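You operate a simulated robot arm through the tools that you are given. There is no shell and no other tool.

Carry out the task below with a simulated two-armed robot. There is one attempt and no reset: what you move stays moved.

TASK
Take the blue towel from the island top on the sink side and hang it over the handle of the lower oven door.

It is judged by the outcome, as a careful person would: the job done as asked, and still so three seconds after it is handed in. It fails if anything else is knocked over, pushed out of place, dropped, spilled or broken. Flat cloth is picked up by pressing the open fingertips on it (5 to 10 N) and closing them slowly along it; thin cloth reads only 2 to 8 mm in the jaws.

THE ROBOT
Two 7-joint arms with two-finger parallel grippers on one trunk, on a base that moves. Base frame: it is fixed to the floor where the robot stands at the start and does not move with it; the origin is under the middle of the robot, x ahead of it, y to its left, z up. Units: m, rad, N and s.
The left shoulder is at the start at [0.05, 0.177, 1.079], the right one opposite. With the tool pointing down near the work surface each hand reaches from about 0.1 to 0.68 m from the robot's upright axis, wherever it stands, measured 20 degrees to its own side. Places, roughly: blue towel [-3.25, -2.5, 1]. Payload 3.43 kg a hand.
The TCP of each hand is the grasp point between the finger pads, 0.034 m short of the fingertips. In the tool frame z runs along the fingers and y along their closing line. The gripper opens to 0.128 m. The fingers are 0.024 m wide and 0.012 m thick; the gripper's body (0.048 by 0.13 m) begins 0.096 m behind the TCP.
Orientation is that of the tool frame in the base frame, as a unit quaternion [x, y, z, w]. With the fingers straight down and closing along the base's y, the tool's x points along the base's -x, its y along +y and its z along -z.

THE INTERFACE
- The arms move only by the tool drive_tool. It takes "left_series", "right_series" or both (then of equal length, played together; a hand with none holds still); each is one flat list of numbers, 7 for each row, row after row: the shift along the tool's x, y, z in cm, then the turn, a rotation vector about the tool's x, y, z in rad, then the gripper command, from -1 (shut) to 1 (fully open), values between in proportion. In form: [x, y, z, ax, ay, az, claw, x, y, z, ax, ay, az, claw, ...]. A call has 1 to 20 rows; each row shifts and turns the commanded pose from where the row before left it, along the tool's axes as they then stand. Rows are played at 5 a second. More than 0.05 m and 0.15 rad between two rows, or a gripper value outside its range, and nothing of the call is played. Where a pose cannot be reached the arm comes as near as it can. A force on the tool above 40 N (or 10 N above the force at the start of the call, whichever is more), or a blocked arm, ends the call early, and 0.2 s more pass. Each finger travels about 0.108 m/s and halts on what it meets, pressing with about 21 N; the grip force reading is that of the motor and also rises with nothing between the fingers. The clock runs only during rows and for 0.2 s after the last one: add rows that do not move to give the fingers time. The reply holds the time, the measured pose of the TCP, the force on the tool along the base axes, the opening and the grip force, in the units named above and with some noise, with the torque about the TCP (base axes, N m) and any sound that the robot's microphone picked up, and new pictures: "pictures" is both (left out), scene, wrist or none (wrist: the cameras of the hands that moved).
- Cameras (640 x 400 px; columns grow to the right, rows downward): "scene" is now at [0.1727, 0.0032, 1.2667]; the picture's right is [-0.05, -1.00, 0.00], its down [-0.39, 0.02, -0.92] and it looks along [0.92, -0.04, -0.39] (base axes); focal length 266 px, centre (320, 200). "left" rides on the left gripper at [0.076, 0.011, -0.16] in its tool frame; the picture's right is [-0.15, 0.99, 0.00], its down [-0.88, -0.13, -0.46] and it looks along [-0.45, -0.07, 0.89] (tool axes); focal length 234 px, centre (320, 200). "right" rides on the right gripper at [0.076, -0.011, -0.16] in its tool frame; the picture's right is [0.15, 0.99, 0.00], its down [-0.88, 0.13, -0.46] and it looks along [-0.45, 0.07, 0.89] (tool axes); focal length 234 px, centre (320, 200). There is no depth. A picture from a camera that has moved, and an enlarged one, comes with that camera's place and axes in the base frame and with its lens. The place of the scene camera against the robot may be out by one fixed shift of up to 0.018 m in any direction.
- slide_trunk(by): slides the trunk up (or, below 0, down) by that many m; the arms and the scene camera ride with it, the base frame stays. It gives what a move gives, with no picture.
- drive_base(legs): drives the robot by 1 to 6 legs, each [ahead, turn to the left] in m and rad, along the robot's own axes; the way and the turn of a leg run together, so that a leg with both is an arc; at most 1.5 m and 3.142 rad a leg. The arms and the cameras ride along, it lands a little off, and it stops where it bumps. It gives what a move gives, and a new picture of the scene camera.
- head_to(pan, tilt): turns the head with the scene camera to pan (to the left, within 1.396 rad either way) and tilt (down, from -0.506 to 1.204), counted from straight ahead of the robot. It gives what a move gives, and a new picture of the scene camera.
- enlarge(camera, box): a new picture of the part [left, top, right, bottom] of that camera's present view, enlarged. No time passes.
- hand_in(): hands the job in; it is judged then, once.

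Places have to be worked out from the pictures, the camera data and where the tool is seen. Open the grippers and draw the arms clear of the work before you hand the job in, unless the task says otherwise.

The tools are called after "Request:" by a JSON object that holds its "fn" and its "kwargs". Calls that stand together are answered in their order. drive_tool: Moves the arms, as the interface text tells. Its arguments: {"type":"object","properties":{"left_series":{"type":"array"},"right_series":{"type":"array"},"pictures":{"type":"string","enum":["both","scene","wrist","none"]}},"required":[]} The other tools are called the same way: slide_trunk (by) moves the trunk up or down; drive_base (legs) drives the base; head_to (pan, tilt) turns the head that bears the scene camera; enlarge (camera, box) takes an enlarged picture of a part of a camera's view; hand_in () hands the job in.

At the start:

```text
clock: 0.0
left_ee_pos: [0.4139, 0.1516, 1.1175]
left_tcp_rot: [-0.001, 1.0, 0.0, -0.001]
left_contact_force: [-0.7, -0.1, 0.6]
left_moment: [0.04, 0.01, -0.03]
left_grip_width: 0.128
left_gripper_force: 0.0
right_ee_pos: [0.4118, -0.1582, 1.1417]
right_tcp_rot: [-0.001, 1.0, 0.0, 0.0]
right_contact_force: [0.3, 0.3, 0.2]
right_moment: [-0.01, -0.02, -0.01]
right_grip_width: 0.1279
right_gripper_force: 0.1
trunk travel left (down, up): [-0.25, 0.151]
robot x, y, heading: [0.0024, -0.0017, 0.001]
head pan, tilt (commanded): [-0.047, 0.403]
```

scene: 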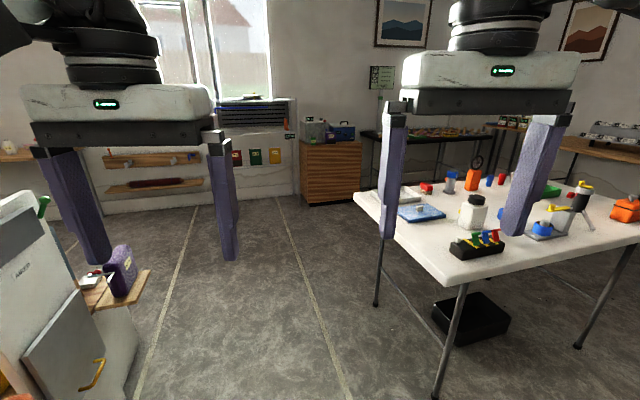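
right: 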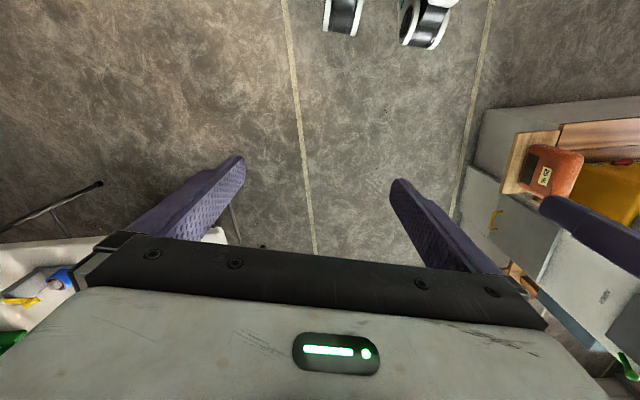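
left: 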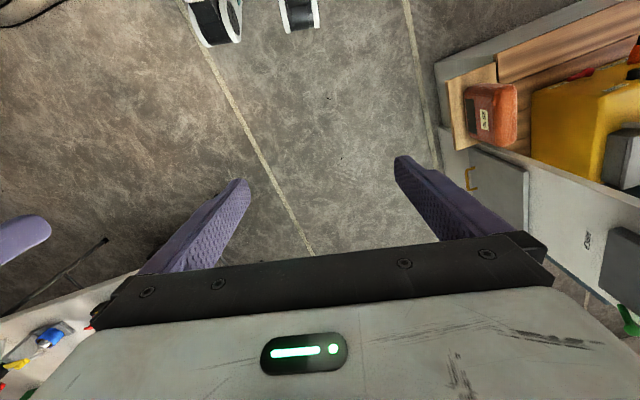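

The pictures show a workshop ahead; the towel should be behind me and to the right. I look round with the head first, to the right.

Request:
{"fn": "head_to", "kwargs": {"pan": -1.39, "tilt": 0.3}}

Request:
{"fn": "head_to", "kwargs": {"pan": 1.39, "tilt": 0.3}}

```text
clock: 1.5
left_ee_pos: [0.4144, 0.1507, 1.1174]
left_tcp_rot: [-0.001, 1.0, 0.001, 0.0]
left_contact_force: [0.2, -0.1, -1.0]
left_moment: [0.0, 0.03, -0.02]
left_grip_width: 0.1281
left_gripper_force: 0.0
right_ee_pos: [0.4111, -0.1591, 1.1422]
right_tcp_rot: [0.0, 1.0, -0.001, 0.0]
right_contact_force: [0.3, 0.5, -0.2]
right_moment: [0.01, 0.04, 0.02]
right_grip_width: 0.1283
right_gripper_force: 0.0
trunk travel left (down, up): [-0.25, 0.151]
robot x, y, heading: [-0.0014, -0.0001, 0.001]
head pan, tilt (commanded): [-1.389, 0.3]
camera scene: at [0.0971, -0.0842, 1.2763], right [-0.98, -0.18, 0.0], down [-0.05, 0.29, -0.96], along [0.17, -0.94, -0.3], focal length 266 px, centre (320, 200)
```

scene: 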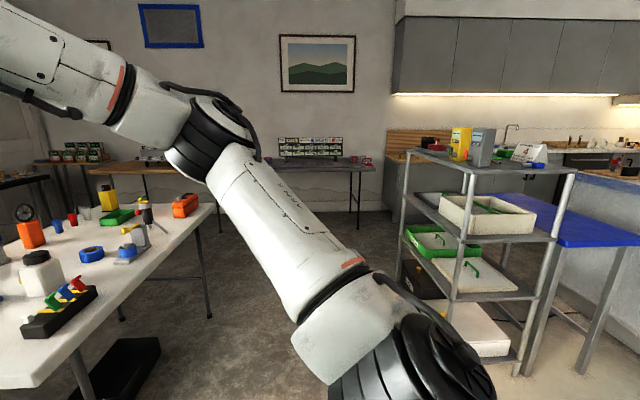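

```text
clock: 3.9
left_ee_pos: [0.4131, 0.1512, 1.1188]
left_tcp_rot: [-0.001, 1.0, 0.0, -0.001]
left_contact_force: [0.3, -0.4, -0.1]
left_moment: [0.03, -0.01, -0.03]
left_grip_width: 0.1281
left_gripper_force: 0.1
right_ee_pos: [0.4107, -0.1592, 1.1415]
right_tcp_rot: [0.0, 1.0, 0.0, 0.0]
right_contact_force: [0.0, 0.6, 0.4]
right_moment: [-0.01, 0.01, 0.02]
right_grip_width: 0.128
right_gripper_force: 0.2
trunk travel left (down, up): [-0.25, 0.151]
robot x, y, heading: [0.0016, -0.0006, -0.0]
head pan, tilt (commanded): [1.389, 0.3]
camera scene: at [0.0971, 0.0994, 1.2763], right [0.98, -0.18, 0.0], down [-0.05, -0.29, -0.96], along [0.17, 0.94, -0.3], focal length 266 px, centre (320, 200)
```

scene: 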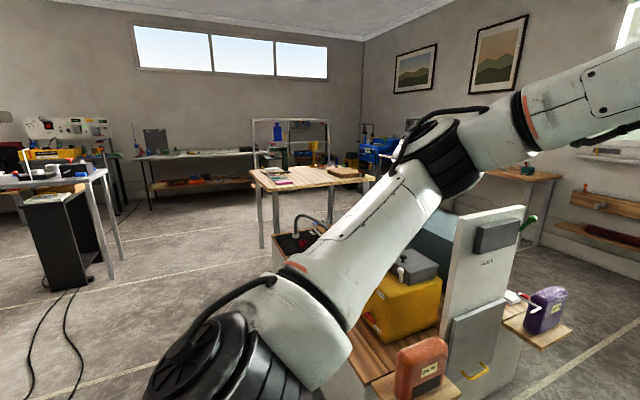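

The kitchen (cabinets, sink, tap) is to my right and rear, behind a shelf rack. I turn on the spot to the right to see that side, where the space round me is free.

Request:
{"fn": "head_to", "kwargs": {"pan": 0.0, "tilt": 0.3}}

Request:
{"fn": "drive_base", "kwargs": {"legs": [[0, -1.57]]}}

Request:
{"fn": "head_to", "kwargs": {"pan": -0.9, "tilt": 0.3}}

Request:
{"fn": "head_to", "kwargs": {"pan": -1.39, "tilt": 0.3}}

```text
clock: 5.5
left_ee_pos: [0.4134, 0.1513, 1.118]
left_tcp_rot: [-0.001, 1.0, 0.0, 0.0]
left_contact_force: [-0.5, -0.2, -1.0]
left_moment: [0.03, -0.01, -0.03]
left_grip_width: 0.1281
left_gripper_force: 0.0
right_ee_pos: [0.4107, -0.1596, 1.1419]
right_tcp_rot: [0.0, 1.0, 0.0, 0.0]
right_contact_force: [-0.1, 1.4, 0.4]
right_moment: [0.01, 0.01, 0.0]
right_grip_width: 0.1277
right_gripper_force: 0.1
trunk travel left (down, up): [-0.25, 0.151]
robot x, y, heading: [0.0031, -0.0013, -0.001]
head pan, tilt (commanded): [0.0, 0.3]
camera scene: at [0.1736, 0.0077, 1.2763], right [0.0, -1.0, 0.0], down [-0.3, 0.0, -0.96], along [0.96, 0.0, -0.3], focal length 266 px, centre (320, 200)
```

scene: 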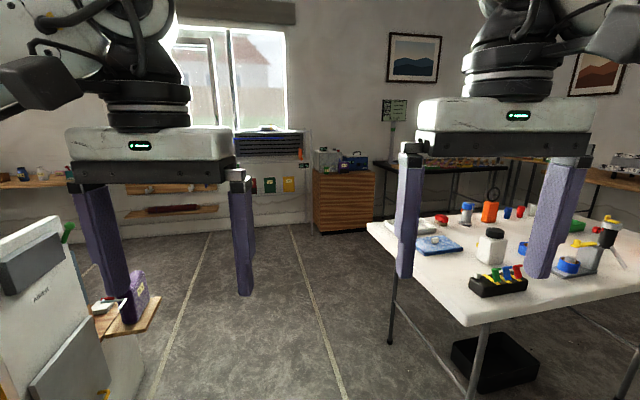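

```text
clock: 9.7
left_ee_pos: [0.1562, -0.412, 1.1177]
left_tcp_rot: [0.702, 0.712, -0.001, 0.0]
left_contact_force: [-0.7, 0.2, 0.1]
left_moment: [-0.01, -0.04, 0.01]
left_grip_width: 0.1282
left_gripper_force: 0.0
right_ee_pos: [-0.1538, -0.4134, 1.1416]
right_tcp_rot: [0.703, 0.712, 0.0, 0.0]
right_contact_force: [0.8, -0.6, -0.2]
right_moment: [0.02, -0.01, -0.03]
right_grip_width: 0.1278
right_gripper_force: 0.0
trunk travel left (down, up): [-0.25, 0.151]
robot x, y, heading: [-0.002, 0.0008, -1.563]
head pan, tilt (commanded): [0.0, 0.3]
camera scene: at [0.012, -0.1558, 1.2763], right [-1.0, -0.01, 0.0], down [0.0, 0.3, -0.96], along [0.01, -0.96, -0.3], focal length 266 px, centre (320, 200)
```

scene: 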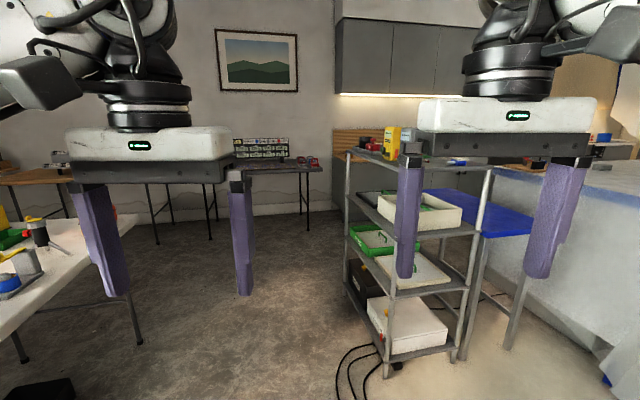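

```text
clock: 10.9
left_ee_pos: [0.1546, -0.4112, 1.1186]
left_tcp_rot: [0.702, 0.712, 0.0, 0.0]
left_contact_force: [0.1, -0.6, 0.3]
left_moment: [-0.04, -0.04, 0.0]
left_grip_width: 0.128
left_gripper_force: 0.0
right_ee_pos: [-0.1538, -0.4129, 1.1407]
right_tcp_rot: [0.704, 0.71, 0.001, 0.0]
right_contact_force: [0.0, -0.4, 0.8]
right_moment: [-0.01, -0.02, -0.03]
right_grip_width: 0.1281
right_gripper_force: 0.1
trunk travel left (down, up): [-0.25, 0.151]
robot x, y, heading: [-0.0008, -0.0022, -1.554]
head pan, tilt (commanded): [-0.901, 0.3]
camera scene: at [-0.0614, -0.1213, 1.2763], right [-0.63, 0.78, 0.0], down [0.23, 0.19, -0.96], along [-0.74, -0.6, -0.3], focal length 266 px, centre (320, 200)
```

scene: 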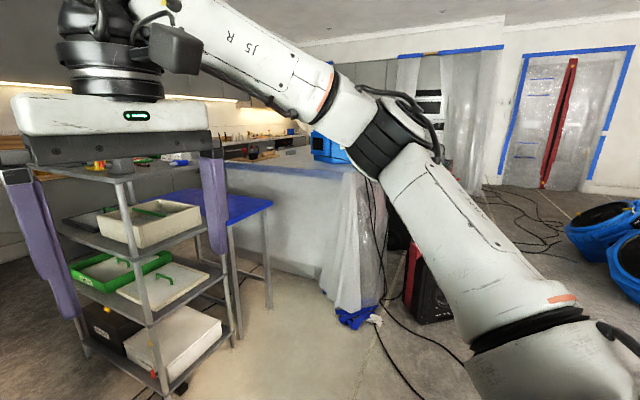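

```text
clock: 11.8
left_ee_pos: [0.1568, -0.4122, 1.1178]
left_tcp_rot: [0.703, 0.712, 0.0, 0.0]
left_contact_force: [0.2, -0.7, 0.9]
left_moment: [-0.02, -0.01, 0.05]
left_grip_width: 0.1281
left_gripper_force: 0.0
right_ee_pos: [-0.1527, -0.4121, 1.1422]
right_tcp_rot: [0.703, 0.712, -0.001, -0.001]
right_contact_force: [1.0, 0.5, 0.2]
right_moment: [0.02, 0.01, 0.0]
right_grip_width: 0.1281
right_gripper_force: 0.0
trunk travel left (down, up): [-0.25, 0.151]
robot x, y, heading: [-0.0013, -0.0023, -1.56]
head pan, tilt (commanded): [-1.389, 0.3]
camera scene: at [-0.0806, -0.0804, 1.2763], right [-0.19, 0.98, 0.0], down [0.29, 0.06, -0.96], along [-0.94, -0.18, -0.3], focal length 266 px, centre (320, 200)
```

scene: 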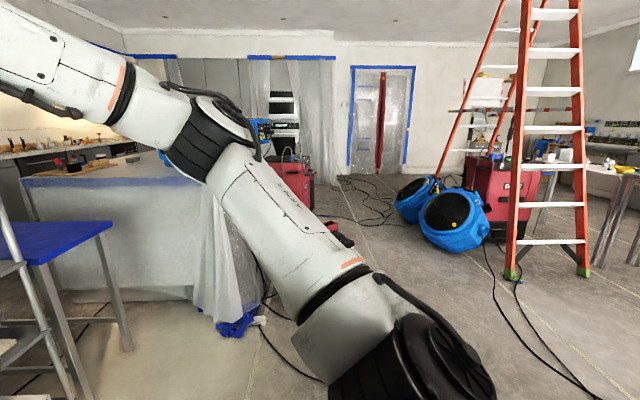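

The draped island begins about x = -1.2, and an oven tower seems to stand beyond it behind plastic. I enlarge the parts of interest.

Request:
{"fn": "enlarge", "kwargs": {"camera": "scene", "box": [0, 40, 240, 190]}}

Request:
{"fn": "enlarge", "kwargs": {"camera": "scene", "box": [220, 60, 460, 210]}}

Request:
{"fn": "head_to", "kwargs": {"pan": -0.5, "tilt": 0.3}}

Request:
{"fn": "enlarge", "kwargs": {"camera": "scene", "box": [320, 80, 640, 280]}}

```text
2.67 times, centred on (120, 115) of scene
camera zoom: at [-0.0806, -0.0804, 1.2763], right [-0.19, 0.98, 0.0], down [0.29, 0.06, -0.96], along [-0.94, -0.18, -0.3], focal length 709 px, centre (853, 427)
```

zoom: 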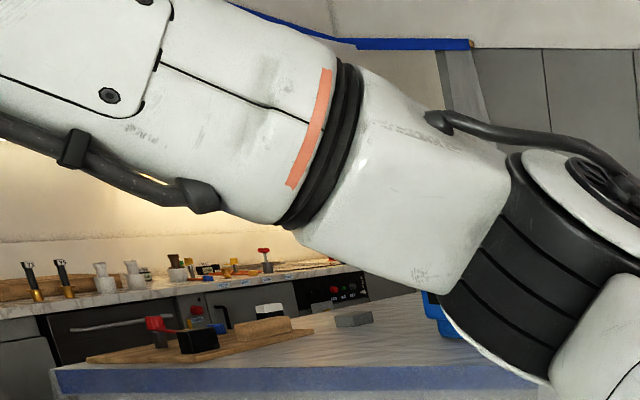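

```text
2.67 times, centred on (340, 135) of scene
camera zoom: at [-0.0806, -0.0804, 1.2763], right [-0.19, 0.98, 0.0], down [0.29, 0.06, -0.96], along [-0.94, -0.18, -0.3], focal length 709 px, centre (267, 373)
```

zoom: 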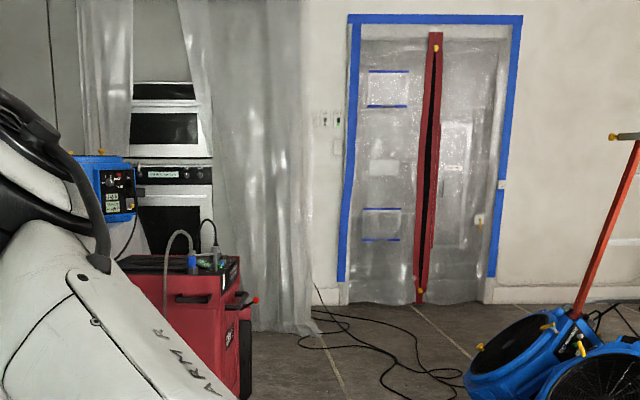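

```text
clock: 13.0
left_ee_pos: [0.1563, -0.412, 1.1174]
left_tcp_rot: [0.702, 0.713, 0.001, 0.001]
left_contact_force: [0.9, -0.8, 0.8]
left_moment: [-0.03, -0.02, 0.02]
left_grip_width: 0.1281
left_gripper_force: 0.1
right_ee_pos: [-0.1535, -0.413, 1.1416]
right_tcp_rot: [0.703, 0.711, 0.0, -0.001]
right_contact_force: [-0.3, 0.1, 0.1]
right_moment: [-0.04, -0.02, -0.01]
right_grip_width: 0.1277
right_gripper_force: 0.1
trunk travel left (down, up): [-0.25, 0.151]
robot x, y, heading: [-0.0011, -0.0011, -1.558]
head pan, tilt (commanded): [-0.499, 0.3]
camera scene: at [-0.0327, -0.1449, 1.2763], right [-0.88, 0.47, 0.0], down [0.14, 0.26, -0.96], along [-0.45, -0.84, -0.3], focal length 266 px, centre (320, 200)
```

scene: 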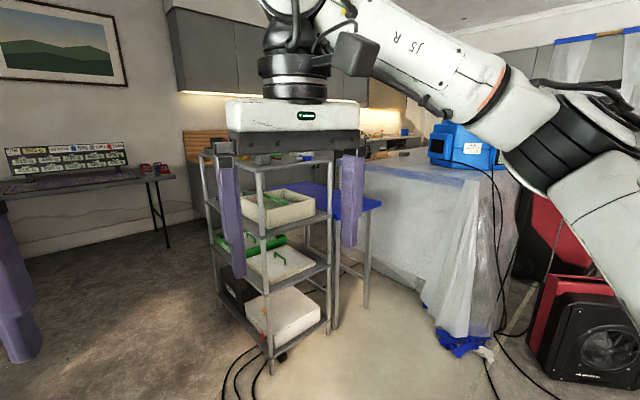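

```text
2.00 times, centred on (480, 180) of scene
camera zoom: at [-0.0327, -0.1449, 1.2763], right [-0.88, 0.47, 0.0], down [0.14, 0.26, -0.96], along [-0.45, -0.84, -0.3], focal length 532 px, centre (0, 240)
```

zoom: 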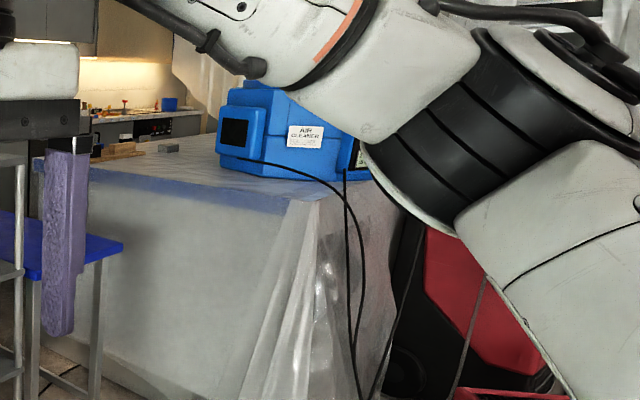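

The double oven stands at about (-5.1, -1.8), with the island between; the towel is reached from the sink aisle. I look down to judge my own base's size and then check the gap between the rack and the white table.

Request:
{"fn": "head_to", "kwargs": {"pan": 0.0, "tilt": 1.2}}

Request:
{"fn": "head_to", "kwargs": {"pan": 0.0, "tilt": 0.55}}

```text
clock: 14.2
left_ee_pos: [0.1583, -0.4116, 1.1173]
left_tcp_rot: [0.703, 0.712, 0.0, 0.001]
left_contact_force: [-0.2, -0.2, -0.6]
left_moment: [0.01, 0.0, -0.01]
left_grip_width: 0.128
left_gripper_force: 0.0
right_ee_pos: [-0.154, -0.4133, 1.1416]
right_tcp_rot: [0.703, 0.711, 0.0, 0.0]
right_contact_force: [-0.4, 0.2, 0.3]
right_moment: [-0.02, -0.03, 0.02]
right_grip_width: 0.128
right_gripper_force: 0.0
trunk travel left (down, up): [-0.25, 0.151]
robot x, y, heading: [-0.0024, -0.0032, -1.56]
head pan, tilt (commanded): [0.0, 1.201]
camera scene: at [0.0117, -0.1183, 1.2043], right [-1.0, -0.01, 0.0], down [-0.01, 0.93, -0.36], along [0.0, -0.36, -0.93], focal length 266 px, centre (320, 200)
```

scene: 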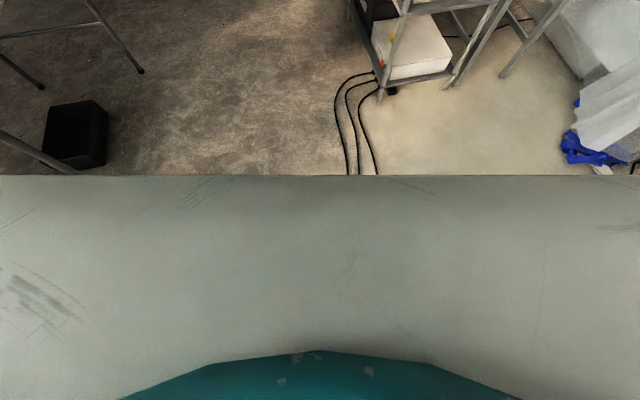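

```text
clock: 15.2
left_ee_pos: [0.156, -0.4116, 1.1172]
left_tcp_rot: [0.702, 0.712, 0.0, 0.0]
left_contact_force: [-0.3, 0.4, 0.2]
left_moment: [0.02, -0.01, 0.06]
left_grip_width: 0.1281
left_gripper_force: 0.1
right_ee_pos: [-0.1537, -0.4125, 1.142]
right_tcp_rot: [0.703, 0.711, 0.001, 0.0]
right_contact_force: [0.8, 0.7, 0.3]
right_moment: [0.03, -0.01, 0.03]
right_grip_width: 0.1281
right_gripper_force: 0.0
trunk travel left (down, up): [-0.25, 0.151]
robot x, y, heading: [0.0011, 0.0002, -1.557]
head pan, tilt (commanded): [0.0, 0.55]
camera scene: at [0.0121, -0.1522, 1.2533], right [-1.0, -0.01, 0.0], down [-0.01, 0.52, -0.85], along [0.01, -0.85, -0.52], focal length 266 px, centre (320, 200)
```

scene: 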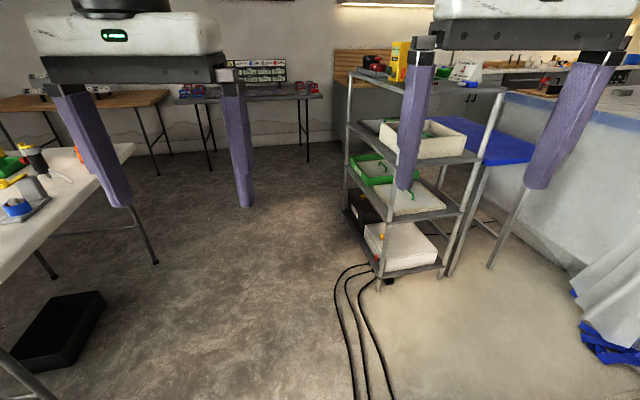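

The clear corridor runs between the rack (x < -0.2) and the white table (x > 0.75-1.05), centred near x = 0.4. I drive down it, past the rack, then look at the sink aisle.

Request:
{"fn": "drive_base", "kwargs": {"legs": [[0, 0.243], [1.5, 0], [0.15, -0.24], [0.6, 0]]}}

Request:
{"fn": "head_to", "kwargs": {"pan": -1.2, "tilt": 0.4}}

```text
clock: 27.4
left_ee_pos: [0.5779, -2.5871, 1.1177]
left_tcp_rot: [0.698, 0.716, 0.0, -0.001]
left_contact_force: [-0.5, 0.1, -0.7]
left_moment: [0.01, -0.02, -0.01]
left_grip_width: 0.1278
left_gripper_force: 0.0
right_ee_pos: [0.2678, -2.5918, 1.1417]
right_tcp_rot: [0.699, 0.715, 0.001, 0.0]
right_contact_force: [0.4, -0.4, -0.4]
right_moment: [0.07, 0.02, -0.01]
right_grip_width: 0.1279
right_gripper_force: 0.1
trunk travel left (down, up): [-0.25, 0.151]
robot x, y, heading: [0.4171, -2.1754, -1.545]
head pan, tilt (commanded): [0.0, 0.55]
camera scene: at [0.4311, -2.3293, 1.2533], right [-1.0, -0.02, 0.0], down [-0.01, 0.52, -0.85], along [0.02, -0.85, -0.52], focal length 266 px, centre (320, 200)
```

scene: 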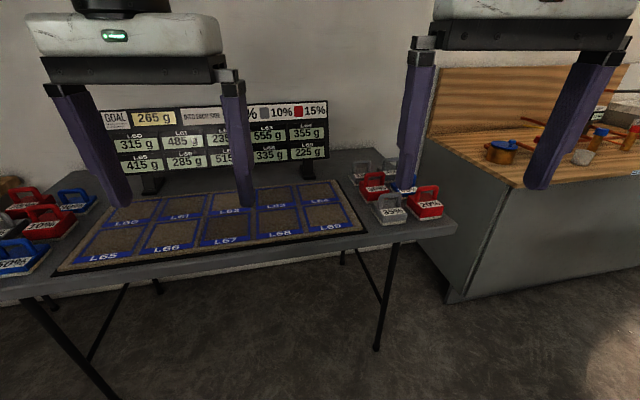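

```text
clock: 28.8
left_ee_pos: [0.5771, -2.5878, 1.1181]
left_tcp_rot: [0.699, 0.715, 0.0, 0.0]
left_contact_force: [0.2, 0.5, 0.7]
left_moment: [0.0, 0.0, -0.01]
left_grip_width: 0.1282
left_gripper_force: 0.1
right_ee_pos: [0.2683, -2.5915, 1.1406]
right_tcp_rot: [0.699, 0.715, 0.0, 0.0]
right_contact_force: [-0.5, 0.4, 0.3]
right_moment: [0.01, 0.0, 0.0]
right_grip_width: 0.1279
right_gripper_force: 0.0
trunk travel left (down, up): [-0.25, 0.151]
robot x, y, heading: [0.4153, -2.1815, -1.543]
head pan, tilt (commanded): [-1.201, 0.4]
camera scene: at [0.3435, -2.2748, 1.2671], right [-0.38, 0.92, 0.0], down [0.36, 0.15, -0.92], along [-0.85, -0.35, -0.39], focal length 266 px, centre (320, 200)
```

scene: 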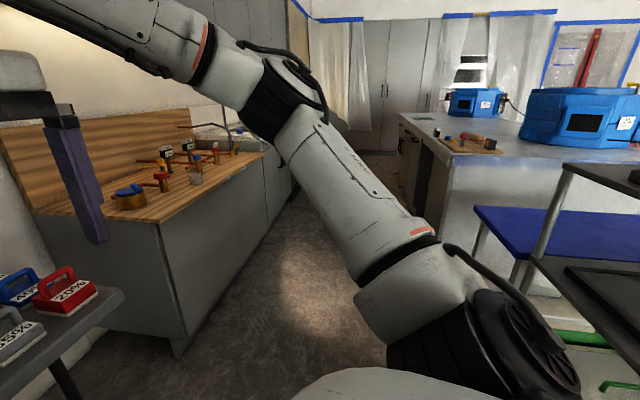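

The room turns out to be rotated about 13° to the base frame: the sink aisle runs along (-0.97, -0.23), with the island's sink edge and the counter on either side (about 1.15 m apart). I enlarge the aisle before driving in.

Request:
{"fn": "enlarge", "kwargs": {"camera": "scene", "box": [340, 60, 580, 210]}}

Request:
{"fn": "enlarge", "kwargs": {"camera": "scene", "box": [120, 100, 360, 250]}}

```text
2.67 times, centred on (460, 135) of scene
camera zoom: at [0.3435, -2.2748, 1.2671], right [-0.38, 0.92, 0.0], down [0.36, 0.15, -0.92], along [-0.85, -0.35, -0.39], focal length 709 px, centre (-53, 373)
```

zoom: 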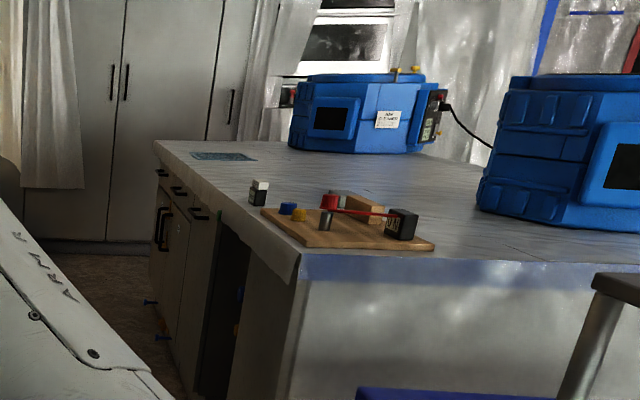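

```text
2.67 times, centred on (240, 175) of scene
camera zoom: at [0.3435, -2.2748, 1.2671], right [-0.38, 0.92, 0.0], down [0.36, 0.15, -0.92], along [-0.85, -0.35, -0.39], focal length 709 px, centre (533, 267)
```

zoom: 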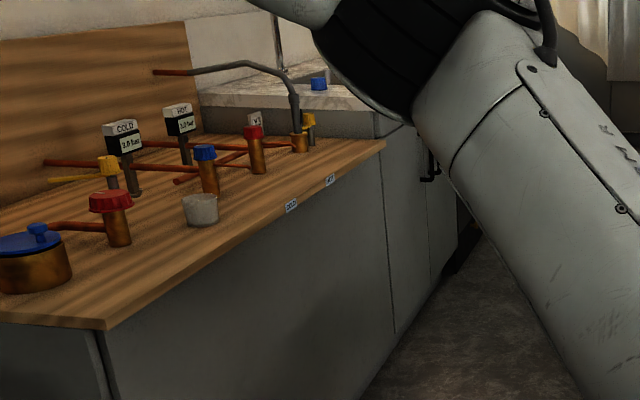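

The blue towel lies flat near the far sink-side corner of the island, around (-3.2, -2.45, 0.91). I swing into the aisle in an arc, then look along it.

Request:
{"fn": "drive_base", "kwargs": {"legs": [[0.45, -1.364]]}}

Request:
{"fn": "head_to", "kwargs": {"pan": 0, "tilt": 0.35}}

```text
clock: 32.5
left_ee_pos: [-0.2095, -2.7477, 1.1181]
left_tcp_rot: [0.993, 0.114, 0.0, 0.001]
left_contact_force: [-0.9, 0.1, 0.5]
left_moment: [0.0, 0.0, -0.01]
left_grip_width: 0.1283
left_gripper_force: 0.0
right_ee_pos: [-0.2749, -2.4457, 1.1415]
right_tcp_rot: [0.994, 0.113, -0.001, 0.0]
right_contact_force: [1.1, -0.1, -0.5]
right_moment: [0.0, -0.03, -0.01]
right_grip_width: 0.1283
right_gripper_force: 0.0
trunk travel left (down, up): [-0.25, 0.151]
robot x, y, heading: [0.1612, -2.5047, -2.915]
head pan, tilt (commanded): [-1.201, 0.4]
cut short: leg 1
camera scene: at [0.0505, -2.4388, 1.267], right [0.83, 0.56, 0.0], down [0.22, -0.32, -0.92], along [-0.52, 0.76, -0.39], focal length 266 px, centre (320, 200)
```

scene: 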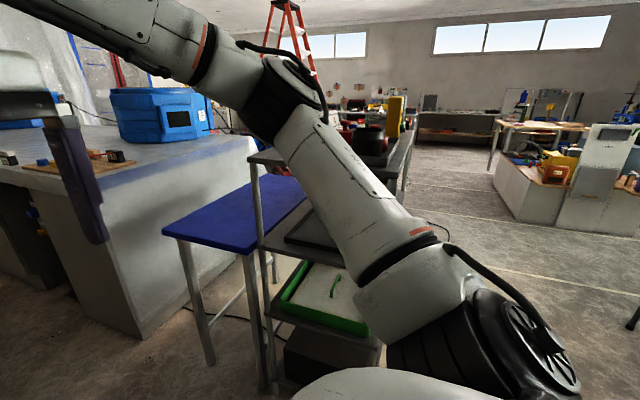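

```text
clock: 33.9
left_ee_pos: [-0.2085, -2.7484, 1.1191]
left_tcp_rot: [0.994, 0.114, -0.001, -0.001]
left_contact_force: [0.1, -0.7, 0.4]
left_moment: [0.0, 0.0, -0.02]
left_grip_width: 0.1279
left_gripper_force: 0.0
right_ee_pos: [-0.2748, -2.4453, 1.1415]
right_tcp_rot: [0.994, 0.113, 0.0, 0.0]
right_contact_force: [-0.1, -0.3, 0.8]
right_moment: [0.02, 0.03, -0.01]
right_grip_width: 0.1278
right_gripper_force: 0.0
trunk travel left (down, up): [-0.25, 0.151]
robot x, y, heading: [0.1623, -2.5056, -2.913]
head pan, tilt (commanded): [0.0, 0.351]
camera scene: at [0.0121, -2.5365, 1.2716], right [-0.22, 0.97, 0.0], down [0.33, 0.08, -0.94], along [-0.92, -0.21, -0.34], focal length 266 px, centre (320, 200)
```

scene: 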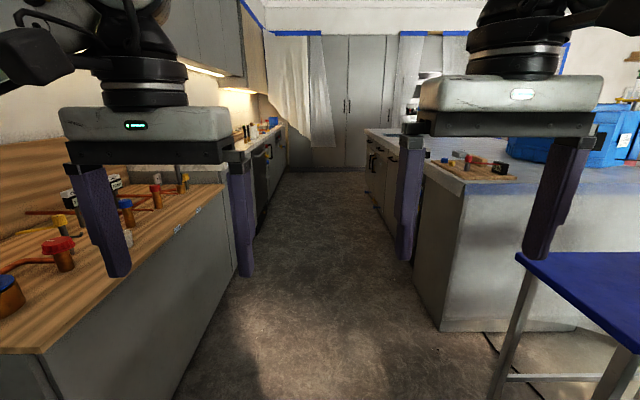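

The leg is reported cut short although the pose is as planned (0.16, -2.505). I look to the left and behind to see whether I am touching something.

Request:
{"fn": "head_to", "kwargs": {"pan": 1.39, "tilt": 0.6}}

Request:
{"fn": "head_to", "kwargs": {"pan": 0.9, "tilt": 0.6}}

Request:
{"fn": "head_to", "kwargs": {"pan": -1.39, "tilt": 0.6}}

```text
clock: 35.5
left_ee_pos: [-0.2089, -2.7476, 1.118]
left_tcp_rot: [0.994, 0.113, -0.001, 0.0]
left_contact_force: [-1.0, -0.8, 0.1]
left_moment: [-0.02, -0.04, 0.0]
left_grip_width: 0.1278
left_gripper_force: 0.0
right_ee_pos: [-0.2756, -2.4446, 1.1417]
right_tcp_rot: [0.994, 0.113, 0.0, 0.001]
right_contact_force: [-0.2, 0.0, -0.5]
right_moment: [-0.03, -0.01, 0.02]
right_grip_width: 0.1281
right_gripper_force: 0.1
trunk travel left (down, up): [-0.25, 0.151]
robot x, y, heading: [0.1622, -2.5077, -2.913]
head pan, tilt (commanded): [1.389, 0.6]
camera scene: at [0.1068, -2.6038, 1.2488], right [-1.0, -0.05, 0.0], down [-0.03, 0.56, -0.83], along [0.04, -0.82, -0.56], focal length 266 px, centre (320, 200)
```

scene: 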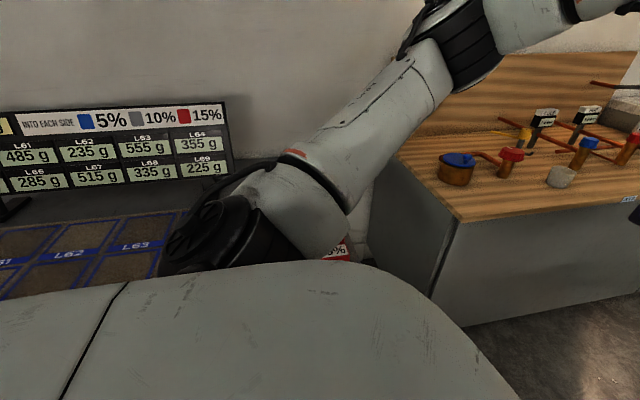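

```text
clock: 36.4
left_ee_pos: [-0.2088, -2.7483, 1.1183]
left_tcp_rot: [0.994, 0.114, -0.001, 0.0]
left_contact_force: [0.2, -0.2, -0.5]
left_moment: [-0.03, -0.01, 0.04]
left_grip_width: 0.1281
left_gripper_force: 0.0
right_ee_pos: [-0.2763, -2.4457, 1.1421]
right_tcp_rot: [0.994, 0.113, 0.0, -0.001]
right_contact_force: [0.8, -0.4, -1.1]
right_moment: [0.0, 0.05, 0.0]
right_grip_width: 0.1282
right_gripper_force: 0.1
trunk travel left (down, up): [-0.25, 0.151]
robot x, y, heading: [0.1627, -2.5046, -2.915]
head pan, tilt (commanded): [0.901, 0.6]
camera scene: at [0.0651, -2.5954, 1.2488], right [-0.9, 0.43, 0.0], down [0.24, 0.51, -0.83], along [-0.35, -0.75, -0.56], focal length 266 px, centre (320, 200)
```

scene: 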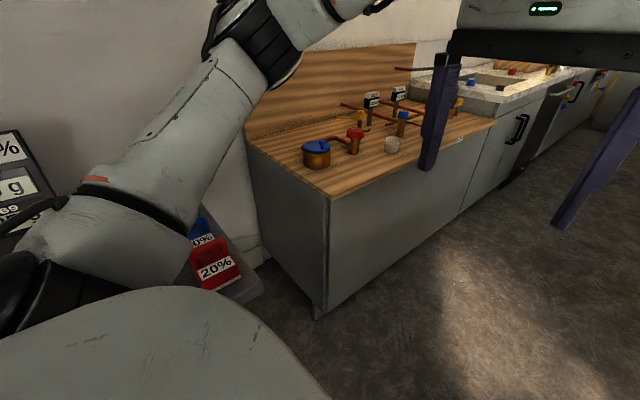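

```text
clock: 38.5
left_ee_pos: [-0.2079, -2.7484, 1.1172]
left_tcp_rot: [0.993, 0.114, -0.001, 0.0]
left_contact_force: [0.1, 0.2, -0.1]
left_moment: [-0.01, 0.0, 0.02]
left_grip_width: 0.128
left_gripper_force: 0.0
right_ee_pos: [-0.2754, -2.4462, 1.1416]
right_tcp_rot: [0.993, 0.114, 0.0, 0.0]
right_contact_force: [0.2, 0.6, -0.1]
right_moment: [0.0, 0.01, 0.01]
right_grip_width: 0.128
right_gripper_force: 0.1
trunk travel left (down, up): [-0.25, 0.151]
robot x, y, heading: [0.157, -2.5052, -2.917]
head pan, tilt (commanded): [-1.389, 0.6]
camera scene: at [0.0676, -2.4345, 1.2488], right [0.92, 0.4, 0.0], down [0.23, -0.52, -0.83], along [-0.33, 0.76, -0.56], focal length 266 px, centre (320, 200)
```

scene: 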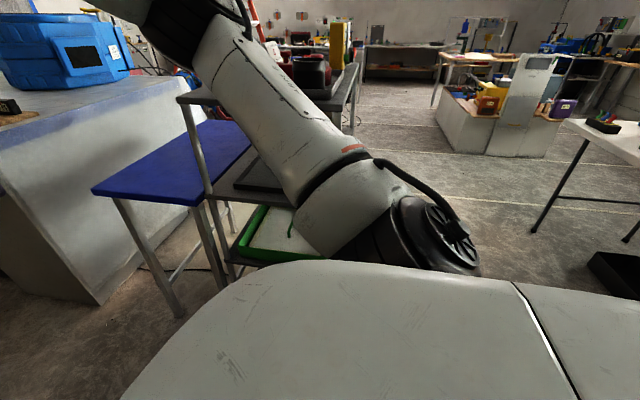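

The table corner is just beside my left rear, nothing seems disturbed. I drive straight down the aisle, veering slightly towards the middle, and look again half-way.

Request:
{"fn": "head_to", "kwargs": {"pan": -0.3, "tilt": 0.35}}

Request:
{"fn": "drive_base", "kwargs": {"legs": [[1.3, -0.03]]}}

```text
clock: 39.9
left_ee_pos: [-0.2073, -2.7482, 1.1188]
left_tcp_rot: [0.994, 0.113, -0.001, 0.0]
left_contact_force: [-0.5, -0.3, -0.3]
left_moment: [-0.03, 0.0, -0.01]
left_grip_width: 0.128
left_gripper_force: 0.1
right_ee_pos: [-0.2743, -2.4455, 1.1426]
right_tcp_rot: [0.994, 0.113, 0.001, -0.001]
right_contact_force: [0.5, -0.7, 0.7]
right_moment: [-0.03, 0.03, 0.01]
right_grip_width: 0.1281
right_gripper_force: 0.0
trunk travel left (down, up): [-0.25, 0.151]
robot x, y, heading: [0.1592, -2.5068, -2.921]
head pan, tilt (commanded): [-0.3, 0.351]
camera scene: at [0.01, -2.5087, 1.2716], right [0.07, 1.0, 0.0], down [0.34, -0.03, -0.94], along [-0.94, 0.07, -0.34], focal length 266 px, centre (320, 200)
```

scene: 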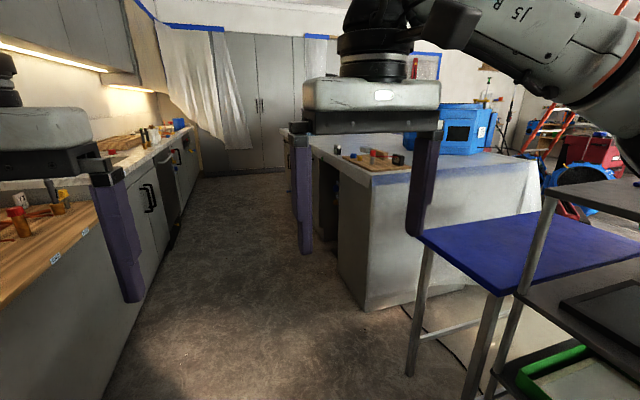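

```text
clock: 46.4
left_ee_pos: [-1.4888, -3.0, 1.1184]
left_tcp_rot: [0.996, 0.095, -0.001, 0.0]
left_contact_force: [-0.2, -1.3, 0.7]
left_moment: [-0.02, -0.04, 0.0]
left_grip_width: 0.1281
left_gripper_force: 0.1
right_ee_pos: [-1.5431, -2.6943, 1.1423]
right_tcp_rot: [0.996, 0.094, -0.001, 0.001]
right_contact_force: [-0.4, -0.2, 0.4]
right_moment: [0.01, 0.0, 0.02]
right_grip_width: 0.128
right_gripper_force: 0.0
trunk travel left (down, up): [-0.25, 0.151]
robot x, y, heading: [-1.1132, -2.7755, -2.951]
head pan, tilt (commanded): [-0.3, 0.351]
camera scene: at [-1.2609, -2.7696, 1.2716], right [0.11, 0.99, 0.0], down [0.34, -0.04, -0.94], along [-0.93, 0.11, -0.34], focal length 266 px, centre (320, 200)
```

scene: 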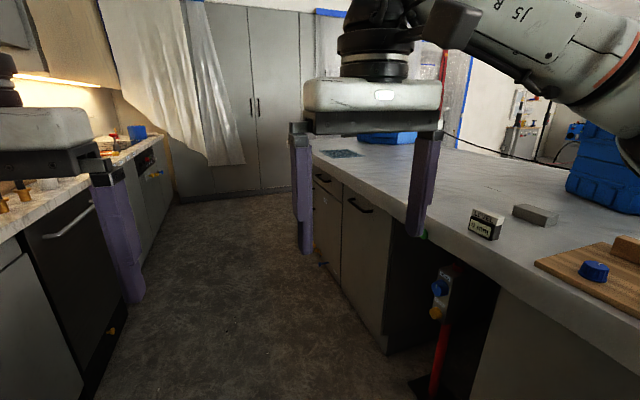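

The aisle is clear and the towel shows at the far corner of the island. I enlarge it.

Request:
{"fn": "enlarge", "kwargs": {"camera": "scene", "box": [290, 110, 450, 210]}}

Request:
{"fn": "enlarge", "kwargs": {"camera": "scene", "box": [30, 110, 190, 210]}}

```text
4.00 times, centred on (370, 160) of scene
camera zoom: at [-1.2609, -2.7696, 1.2716], right [0.11, 0.99, 0.0], down [0.34, -0.04, -0.94], along [-0.93, 0.11, -0.34], focal length 1063 px, centre (120, 360)
```

zoom: 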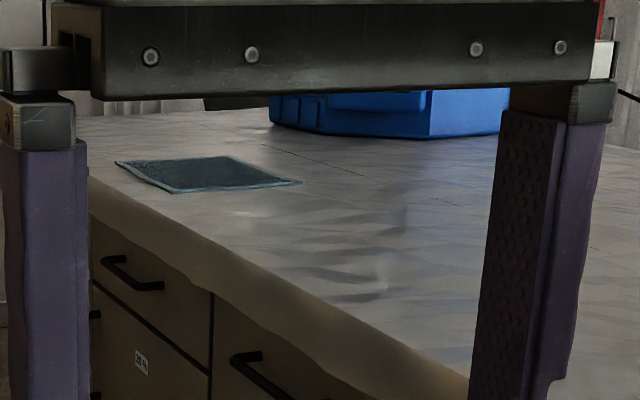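

```text
4.00 times, centred on (110, 160) of scene
camera zoom: at [-1.2609, -2.7696, 1.2716], right [0.11, 0.99, 0.0], down [0.34, -0.04, -0.94], along [-0.93, 0.11, -0.34], focal length 1063 px, centre (1160, 360)
```

zoom: 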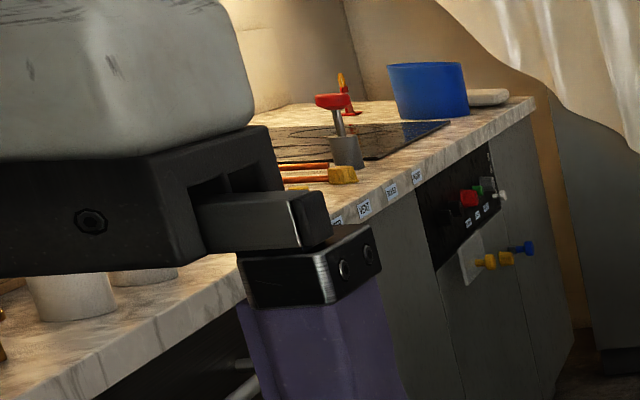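

The towel lies flat, about 0.33 m along the island by 0.25 m across, near (-3.27, -2.37, 0.915). I drive two more metres along the aisle to stand beside it.

Request:
{"fn": "drive_base", "kwargs": {"legs": [[1.0, 0], [1.0, 0]]}}

Request:
{"fn": "head_to", "kwargs": {"pan": -1.2, "tilt": 0.6}}

Request:
{"fn": "head_to", "kwargs": {"pan": -0.4, "tilt": 0.2}}

```text
clock: 56.4
left_ee_pos: [-3.469, -3.3745, 1.1178]
left_tcp_rot: [0.996, 0.092, -0.001, 0.0]
left_contact_force: [-0.1, -0.6, 0.5]
left_moment: [-0.01, 0.03, 0.0]
left_grip_width: 0.128
left_gripper_force: 0.0
right_ee_pos: [-3.5229, -3.0708, 1.1424]
right_tcp_rot: [0.996, 0.092, 0.0, -0.001]
right_contact_force: [-0.4, -0.6, 0.3]
right_moment: [-0.02, -0.01, -0.03]
right_grip_width: 0.1283
right_gripper_force: 0.1
trunk travel left (down, up): [-0.25, 0.151]
robot x, y, heading: [-3.0907, -3.1495, -2.953]
head pan, tilt (commanded): [-0.3, 0.351]
camera scene: at [-3.2407, -3.1457, 1.2716], right [0.12, 0.99, 0.0], down [0.34, -0.04, -0.94], along [-0.93, 0.11, -0.34], focal length 266 px, centre (320, 200)
```

scene: 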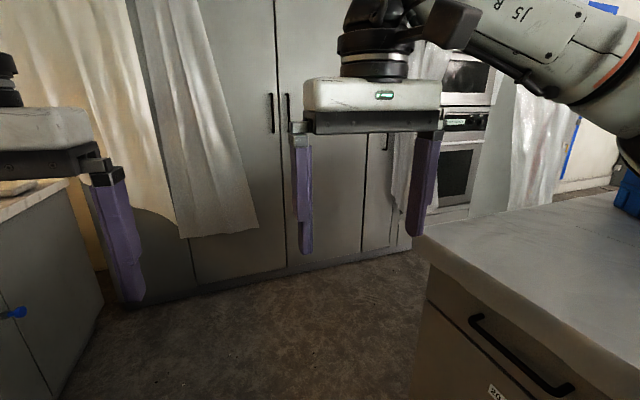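

```text
clock: 57.6
left_ee_pos: [-3.469, -3.3756, 1.1176]
left_tcp_rot: [0.996, 0.093, -0.001, 0.0]
left_contact_force: [-0.5, -0.1, 0.1]
left_moment: [-0.02, 0.01, 0.0]
left_grip_width: 0.1281
left_gripper_force: 0.0
right_ee_pos: [-3.5217, -3.0703, 1.1407]
right_tcp_rot: [0.996, 0.092, 0.0, -0.001]
right_contact_force: [-0.8, -0.1, 0.9]
right_moment: [-0.03, 0.04, 0.0]
right_grip_width: 0.1279
right_gripper_force: 0.0
trunk travel left (down, up): [-0.25, 0.151]
robot x, y, heading: [-3.0907, -3.1563, -2.96]
head pan, tilt (commanded): [-1.201, 0.6]
camera scene: at [-3.1946, -3.0814, 1.2488], right [0.85, 0.53, 0.0], down [0.3, -0.48, -0.83], along [-0.43, 0.7, -0.56], focal length 266 px, centre (320, 200)
```

scene: 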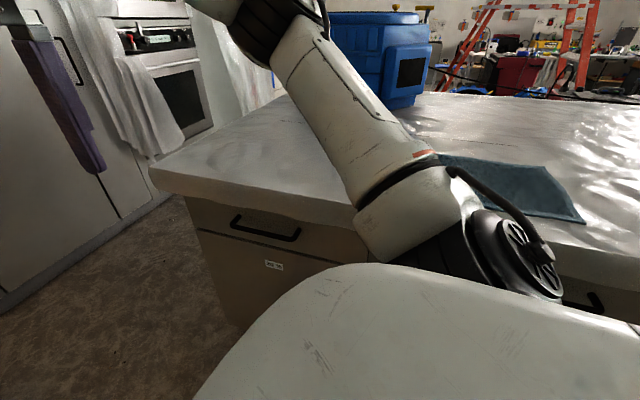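

```text
clock: 58.8
left_ee_pos: [-3.4682, -3.3758, 1.1178]
left_tcp_rot: [0.996, 0.093, -0.001, 0.0]
left_contact_force: [0.0, 1.2, 0.0]
left_moment: [0.04, 0.01, -0.01]
left_grip_width: 0.1282
left_gripper_force: 0.2
right_ee_pos: [-3.5225, -3.0709, 1.1421]
right_tcp_rot: [0.996, 0.092, 0.0, 0.0]
right_contact_force: [-0.2, -0.3, 0.7]
right_moment: [0.0, 0.01, 0.0]
right_grip_width: 0.1281
right_gripper_force: 0.0
trunk travel left (down, up): [-0.25, 0.151]
robot x, y, heading: [-3.0922, -3.1526, -2.957]
head pan, tilt (commanded): [-0.4, 0.201]
camera scene: at [-3.2391, -3.1365, 1.2856], right [0.22, 0.98, 0.0], down [0.2, -0.04, -0.98], along [-0.96, 0.21, -0.2], focal length 266 px, centre (320, 200)
```

scene: 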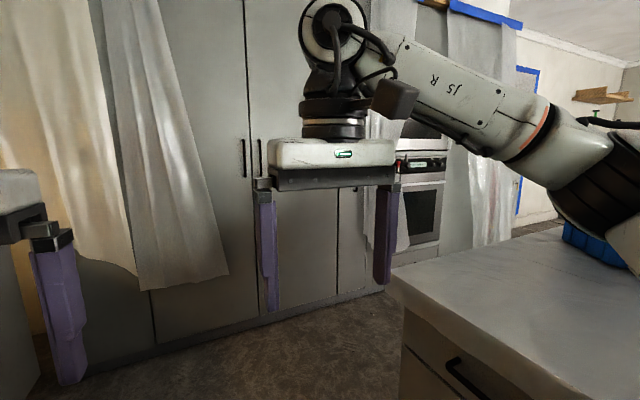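

I now stand beside the towel, which lies on my right; the ovens are visible at the end wall with a plastic sheet over part of them. I turn right to face the island.

Request:
{"fn": "drive_base", "kwargs": {"legs": [[0, -1.52]]}}

Request:
{"fn": "head_to", "kwargs": {"pan": 0, "tilt": 0.6}}

```text
clock: 62.9
left_ee_pos: [-3.3351, -2.785, 1.1189]
left_tcp_rot: [0.787, -0.617, -0.001, 0.0]
left_contact_force: [-0.9, -0.1, 0.4]
left_moment: [0.02, -0.01, -0.04]
left_grip_width: 0.128
left_gripper_force: 0.1
right_ee_pos: [-3.0326, -2.7139, 1.1424]
right_tcp_rot: [0.787, -0.617, 0.001, 0.001]
right_contact_force: [-0.8, 0.2, -0.3]
right_moment: [0.0, -0.01, 0.02]
right_grip_width: 0.1277
right_gripper_force: 0.1
trunk travel left (down, up): [-0.25, 0.151]
robot x, y, heading: [-3.0895, -3.1518, 1.813]
head pan, tilt (commanded): [-0.4, 0.201]
camera scene: at [-3.081, -2.9837, 1.2856], right [0.99, -0.16, 0.0], down [-0.03, -0.2, -0.98], along [0.16, 0.97, -0.2], focal length 266 px, centre (320, 200)
```

scene: 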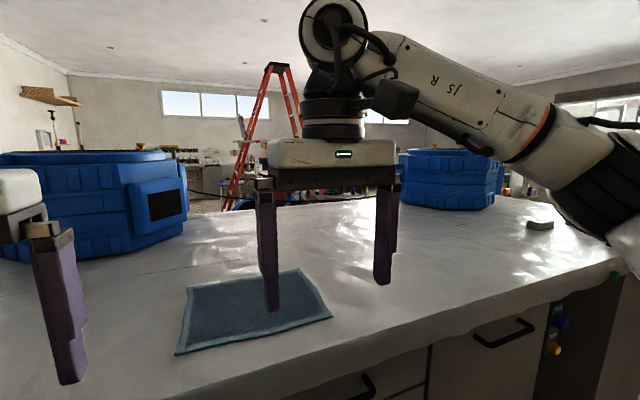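

```text
clock: 63.7
left_ee_pos: [-3.3334, -2.7856, 1.1179]
left_tcp_rot: [0.786, -0.618, -0.001, -0.001]
left_contact_force: [-0.1, -0.6, 0.1]
left_moment: [0.03, 0.01, 0.02]
left_grip_width: 0.1281
left_gripper_force: 0.0
right_ee_pos: [-3.0334, -2.7154, 1.1407]
right_tcp_rot: [0.787, -0.617, 0.0, 0.0]
right_contact_force: [-0.8, 0.2, -0.6]
right_moment: [0.02, 0.01, -0.02]
right_grip_width: 0.1278
right_gripper_force: 0.0
trunk travel left (down, up): [-0.25, 0.151]
robot x, y, heading: [-3.0883, -3.153, 1.809]
head pan, tilt (commanded): [0.0, 0.6]
camera scene: at [-3.1168, -2.9899, 1.2489], right [0.97, 0.24, 0.0], down [0.13, -0.55, -0.83], along [-0.2, 0.8, -0.56], focal length 266 px, centre (320, 200)
```

scene: 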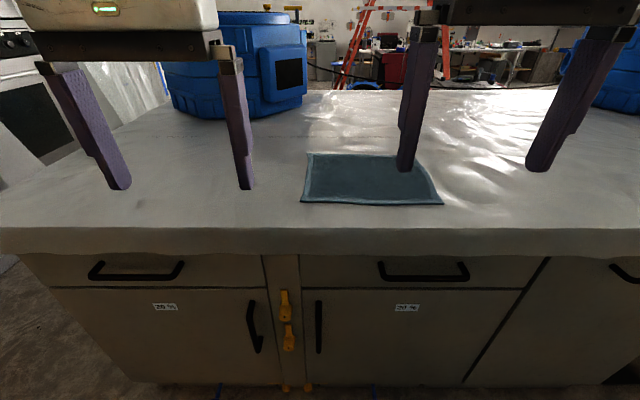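

I face the island; the towel spans roughly from (-3.28,-2.55) to (-3.0,-2.25). Before choosing the grasp I look at the oven and its handle to my left.

Request:
{"fn": "head_to", "kwargs": {"pan": 1.0, "tilt": 0.25}}

Request:
{"fn": "enlarge", "kwargs": {"camera": "scene", "box": [240, 60, 480, 210]}}

```text
clock: 65.0
left_ee_pos: [-3.3342, -2.7845, 1.1181]
left_tcp_rot: [0.787, -0.618, -0.001, 0.0]
left_contact_force: [0.1, -0.4, -0.3]
left_moment: [-0.02, 0.0, -0.03]
left_grip_width: 0.1281
left_gripper_force: 0.1
right_ee_pos: [-3.0337, -2.7154, 1.1423]
right_tcp_rot: [0.787, -0.617, 0.0, 0.0]
right_contact_force: [-0.4, 0.1, 0.9]
right_moment: [-0.02, -0.02, 0.0]
right_grip_width: 0.1281
right_gripper_force: 0.1
trunk travel left (down, up): [-0.25, 0.151]
robot x, y, heading: [-3.0916, -3.149, 1.813]
head pan, tilt (commanded): [1.0, 0.25]
camera scene: at [-3.1842, -3.0454, 1.281], right [0.33, 0.95, 0.0], down [0.23, -0.08, -0.97], along [-0.92, 0.32, -0.25], focal length 266 px, centre (320, 200)
```

scene: 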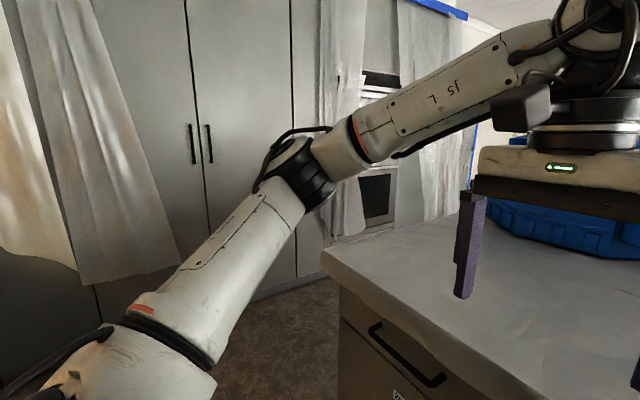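

```text
2.67 times, centred on (360, 135) of scene
camera zoom: at [-3.1842, -3.0454, 1.281], right [0.33, 0.95, 0.0], down [0.23, -0.08, -0.97], along [-0.92, 0.32, -0.25], focal length 709 px, centre (213, 373)
```

zoom: 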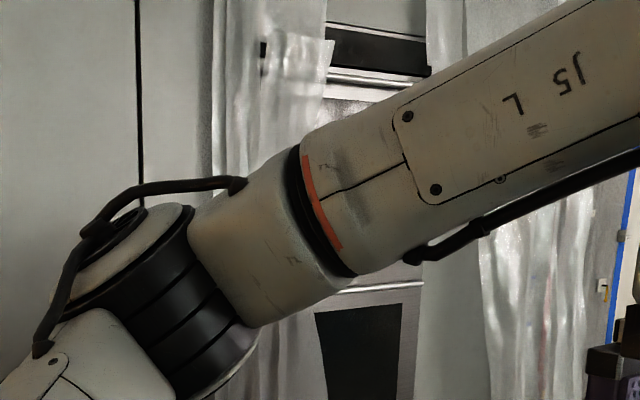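

The arm hides the oven; I try another head angle.

Request:
{"fn": "head_to", "kwargs": {"pan": 0.55, "tilt": 0.4}}

Request:
{"fn": "enlarge", "kwargs": {"camera": "scene", "box": [80, 40, 320, 190]}}

```text
clock: 65.9
left_ee_pos: [-3.3344, -2.786, 1.1184]
left_tcp_rot: [0.787, -0.618, 0.0, 0.0]
left_contact_force: [0.4, 0.2, -0.4]
left_moment: [-0.02, 0.01, 0.0]
left_grip_width: 0.1279
left_gripper_force: 0.0
right_ee_pos: [-3.0329, -2.7149, 1.1419]
right_tcp_rot: [0.787, -0.617, 0.0, 0.0]
right_contact_force: [0.7, 0.7, 0.3]
right_moment: [0.0, 0.02, 0.02]
right_grip_width: 0.1282
right_gripper_force: 0.0
trunk travel left (down, up): [-0.25, 0.151]
robot x, y, heading: [-3.0871, -3.1519, 1.809]
head pan, tilt (commanded): [0.55, 0.4]
camera scene: at [-3.1617, -3.0106, 1.2671], right [0.7, 0.71, 0.0], down [0.28, -0.27, -0.92], along [-0.65, 0.65, -0.39], focal length 266 px, centre (320, 200)
```

scene: 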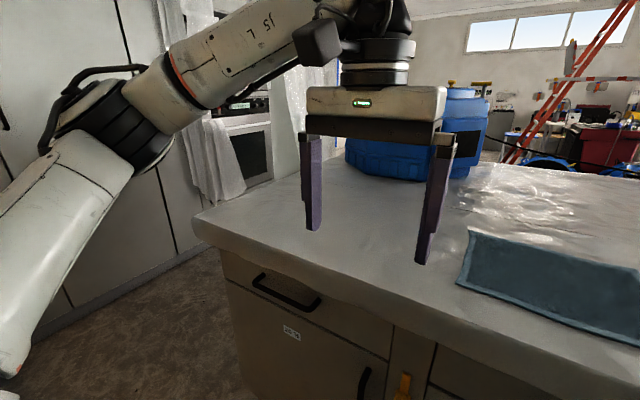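

```text
2.67 times, centred on (200, 115) of scene
camera zoom: at [-3.1617, -3.0106, 1.2671], right [0.7, 0.71, 0.0], down [0.28, -0.27, -0.92], along [-0.65, 0.65, -0.39], focal length 709 px, centre (640, 427)
```

zoom: 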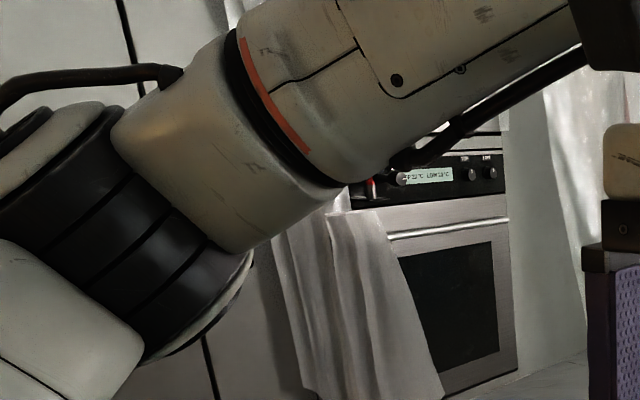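

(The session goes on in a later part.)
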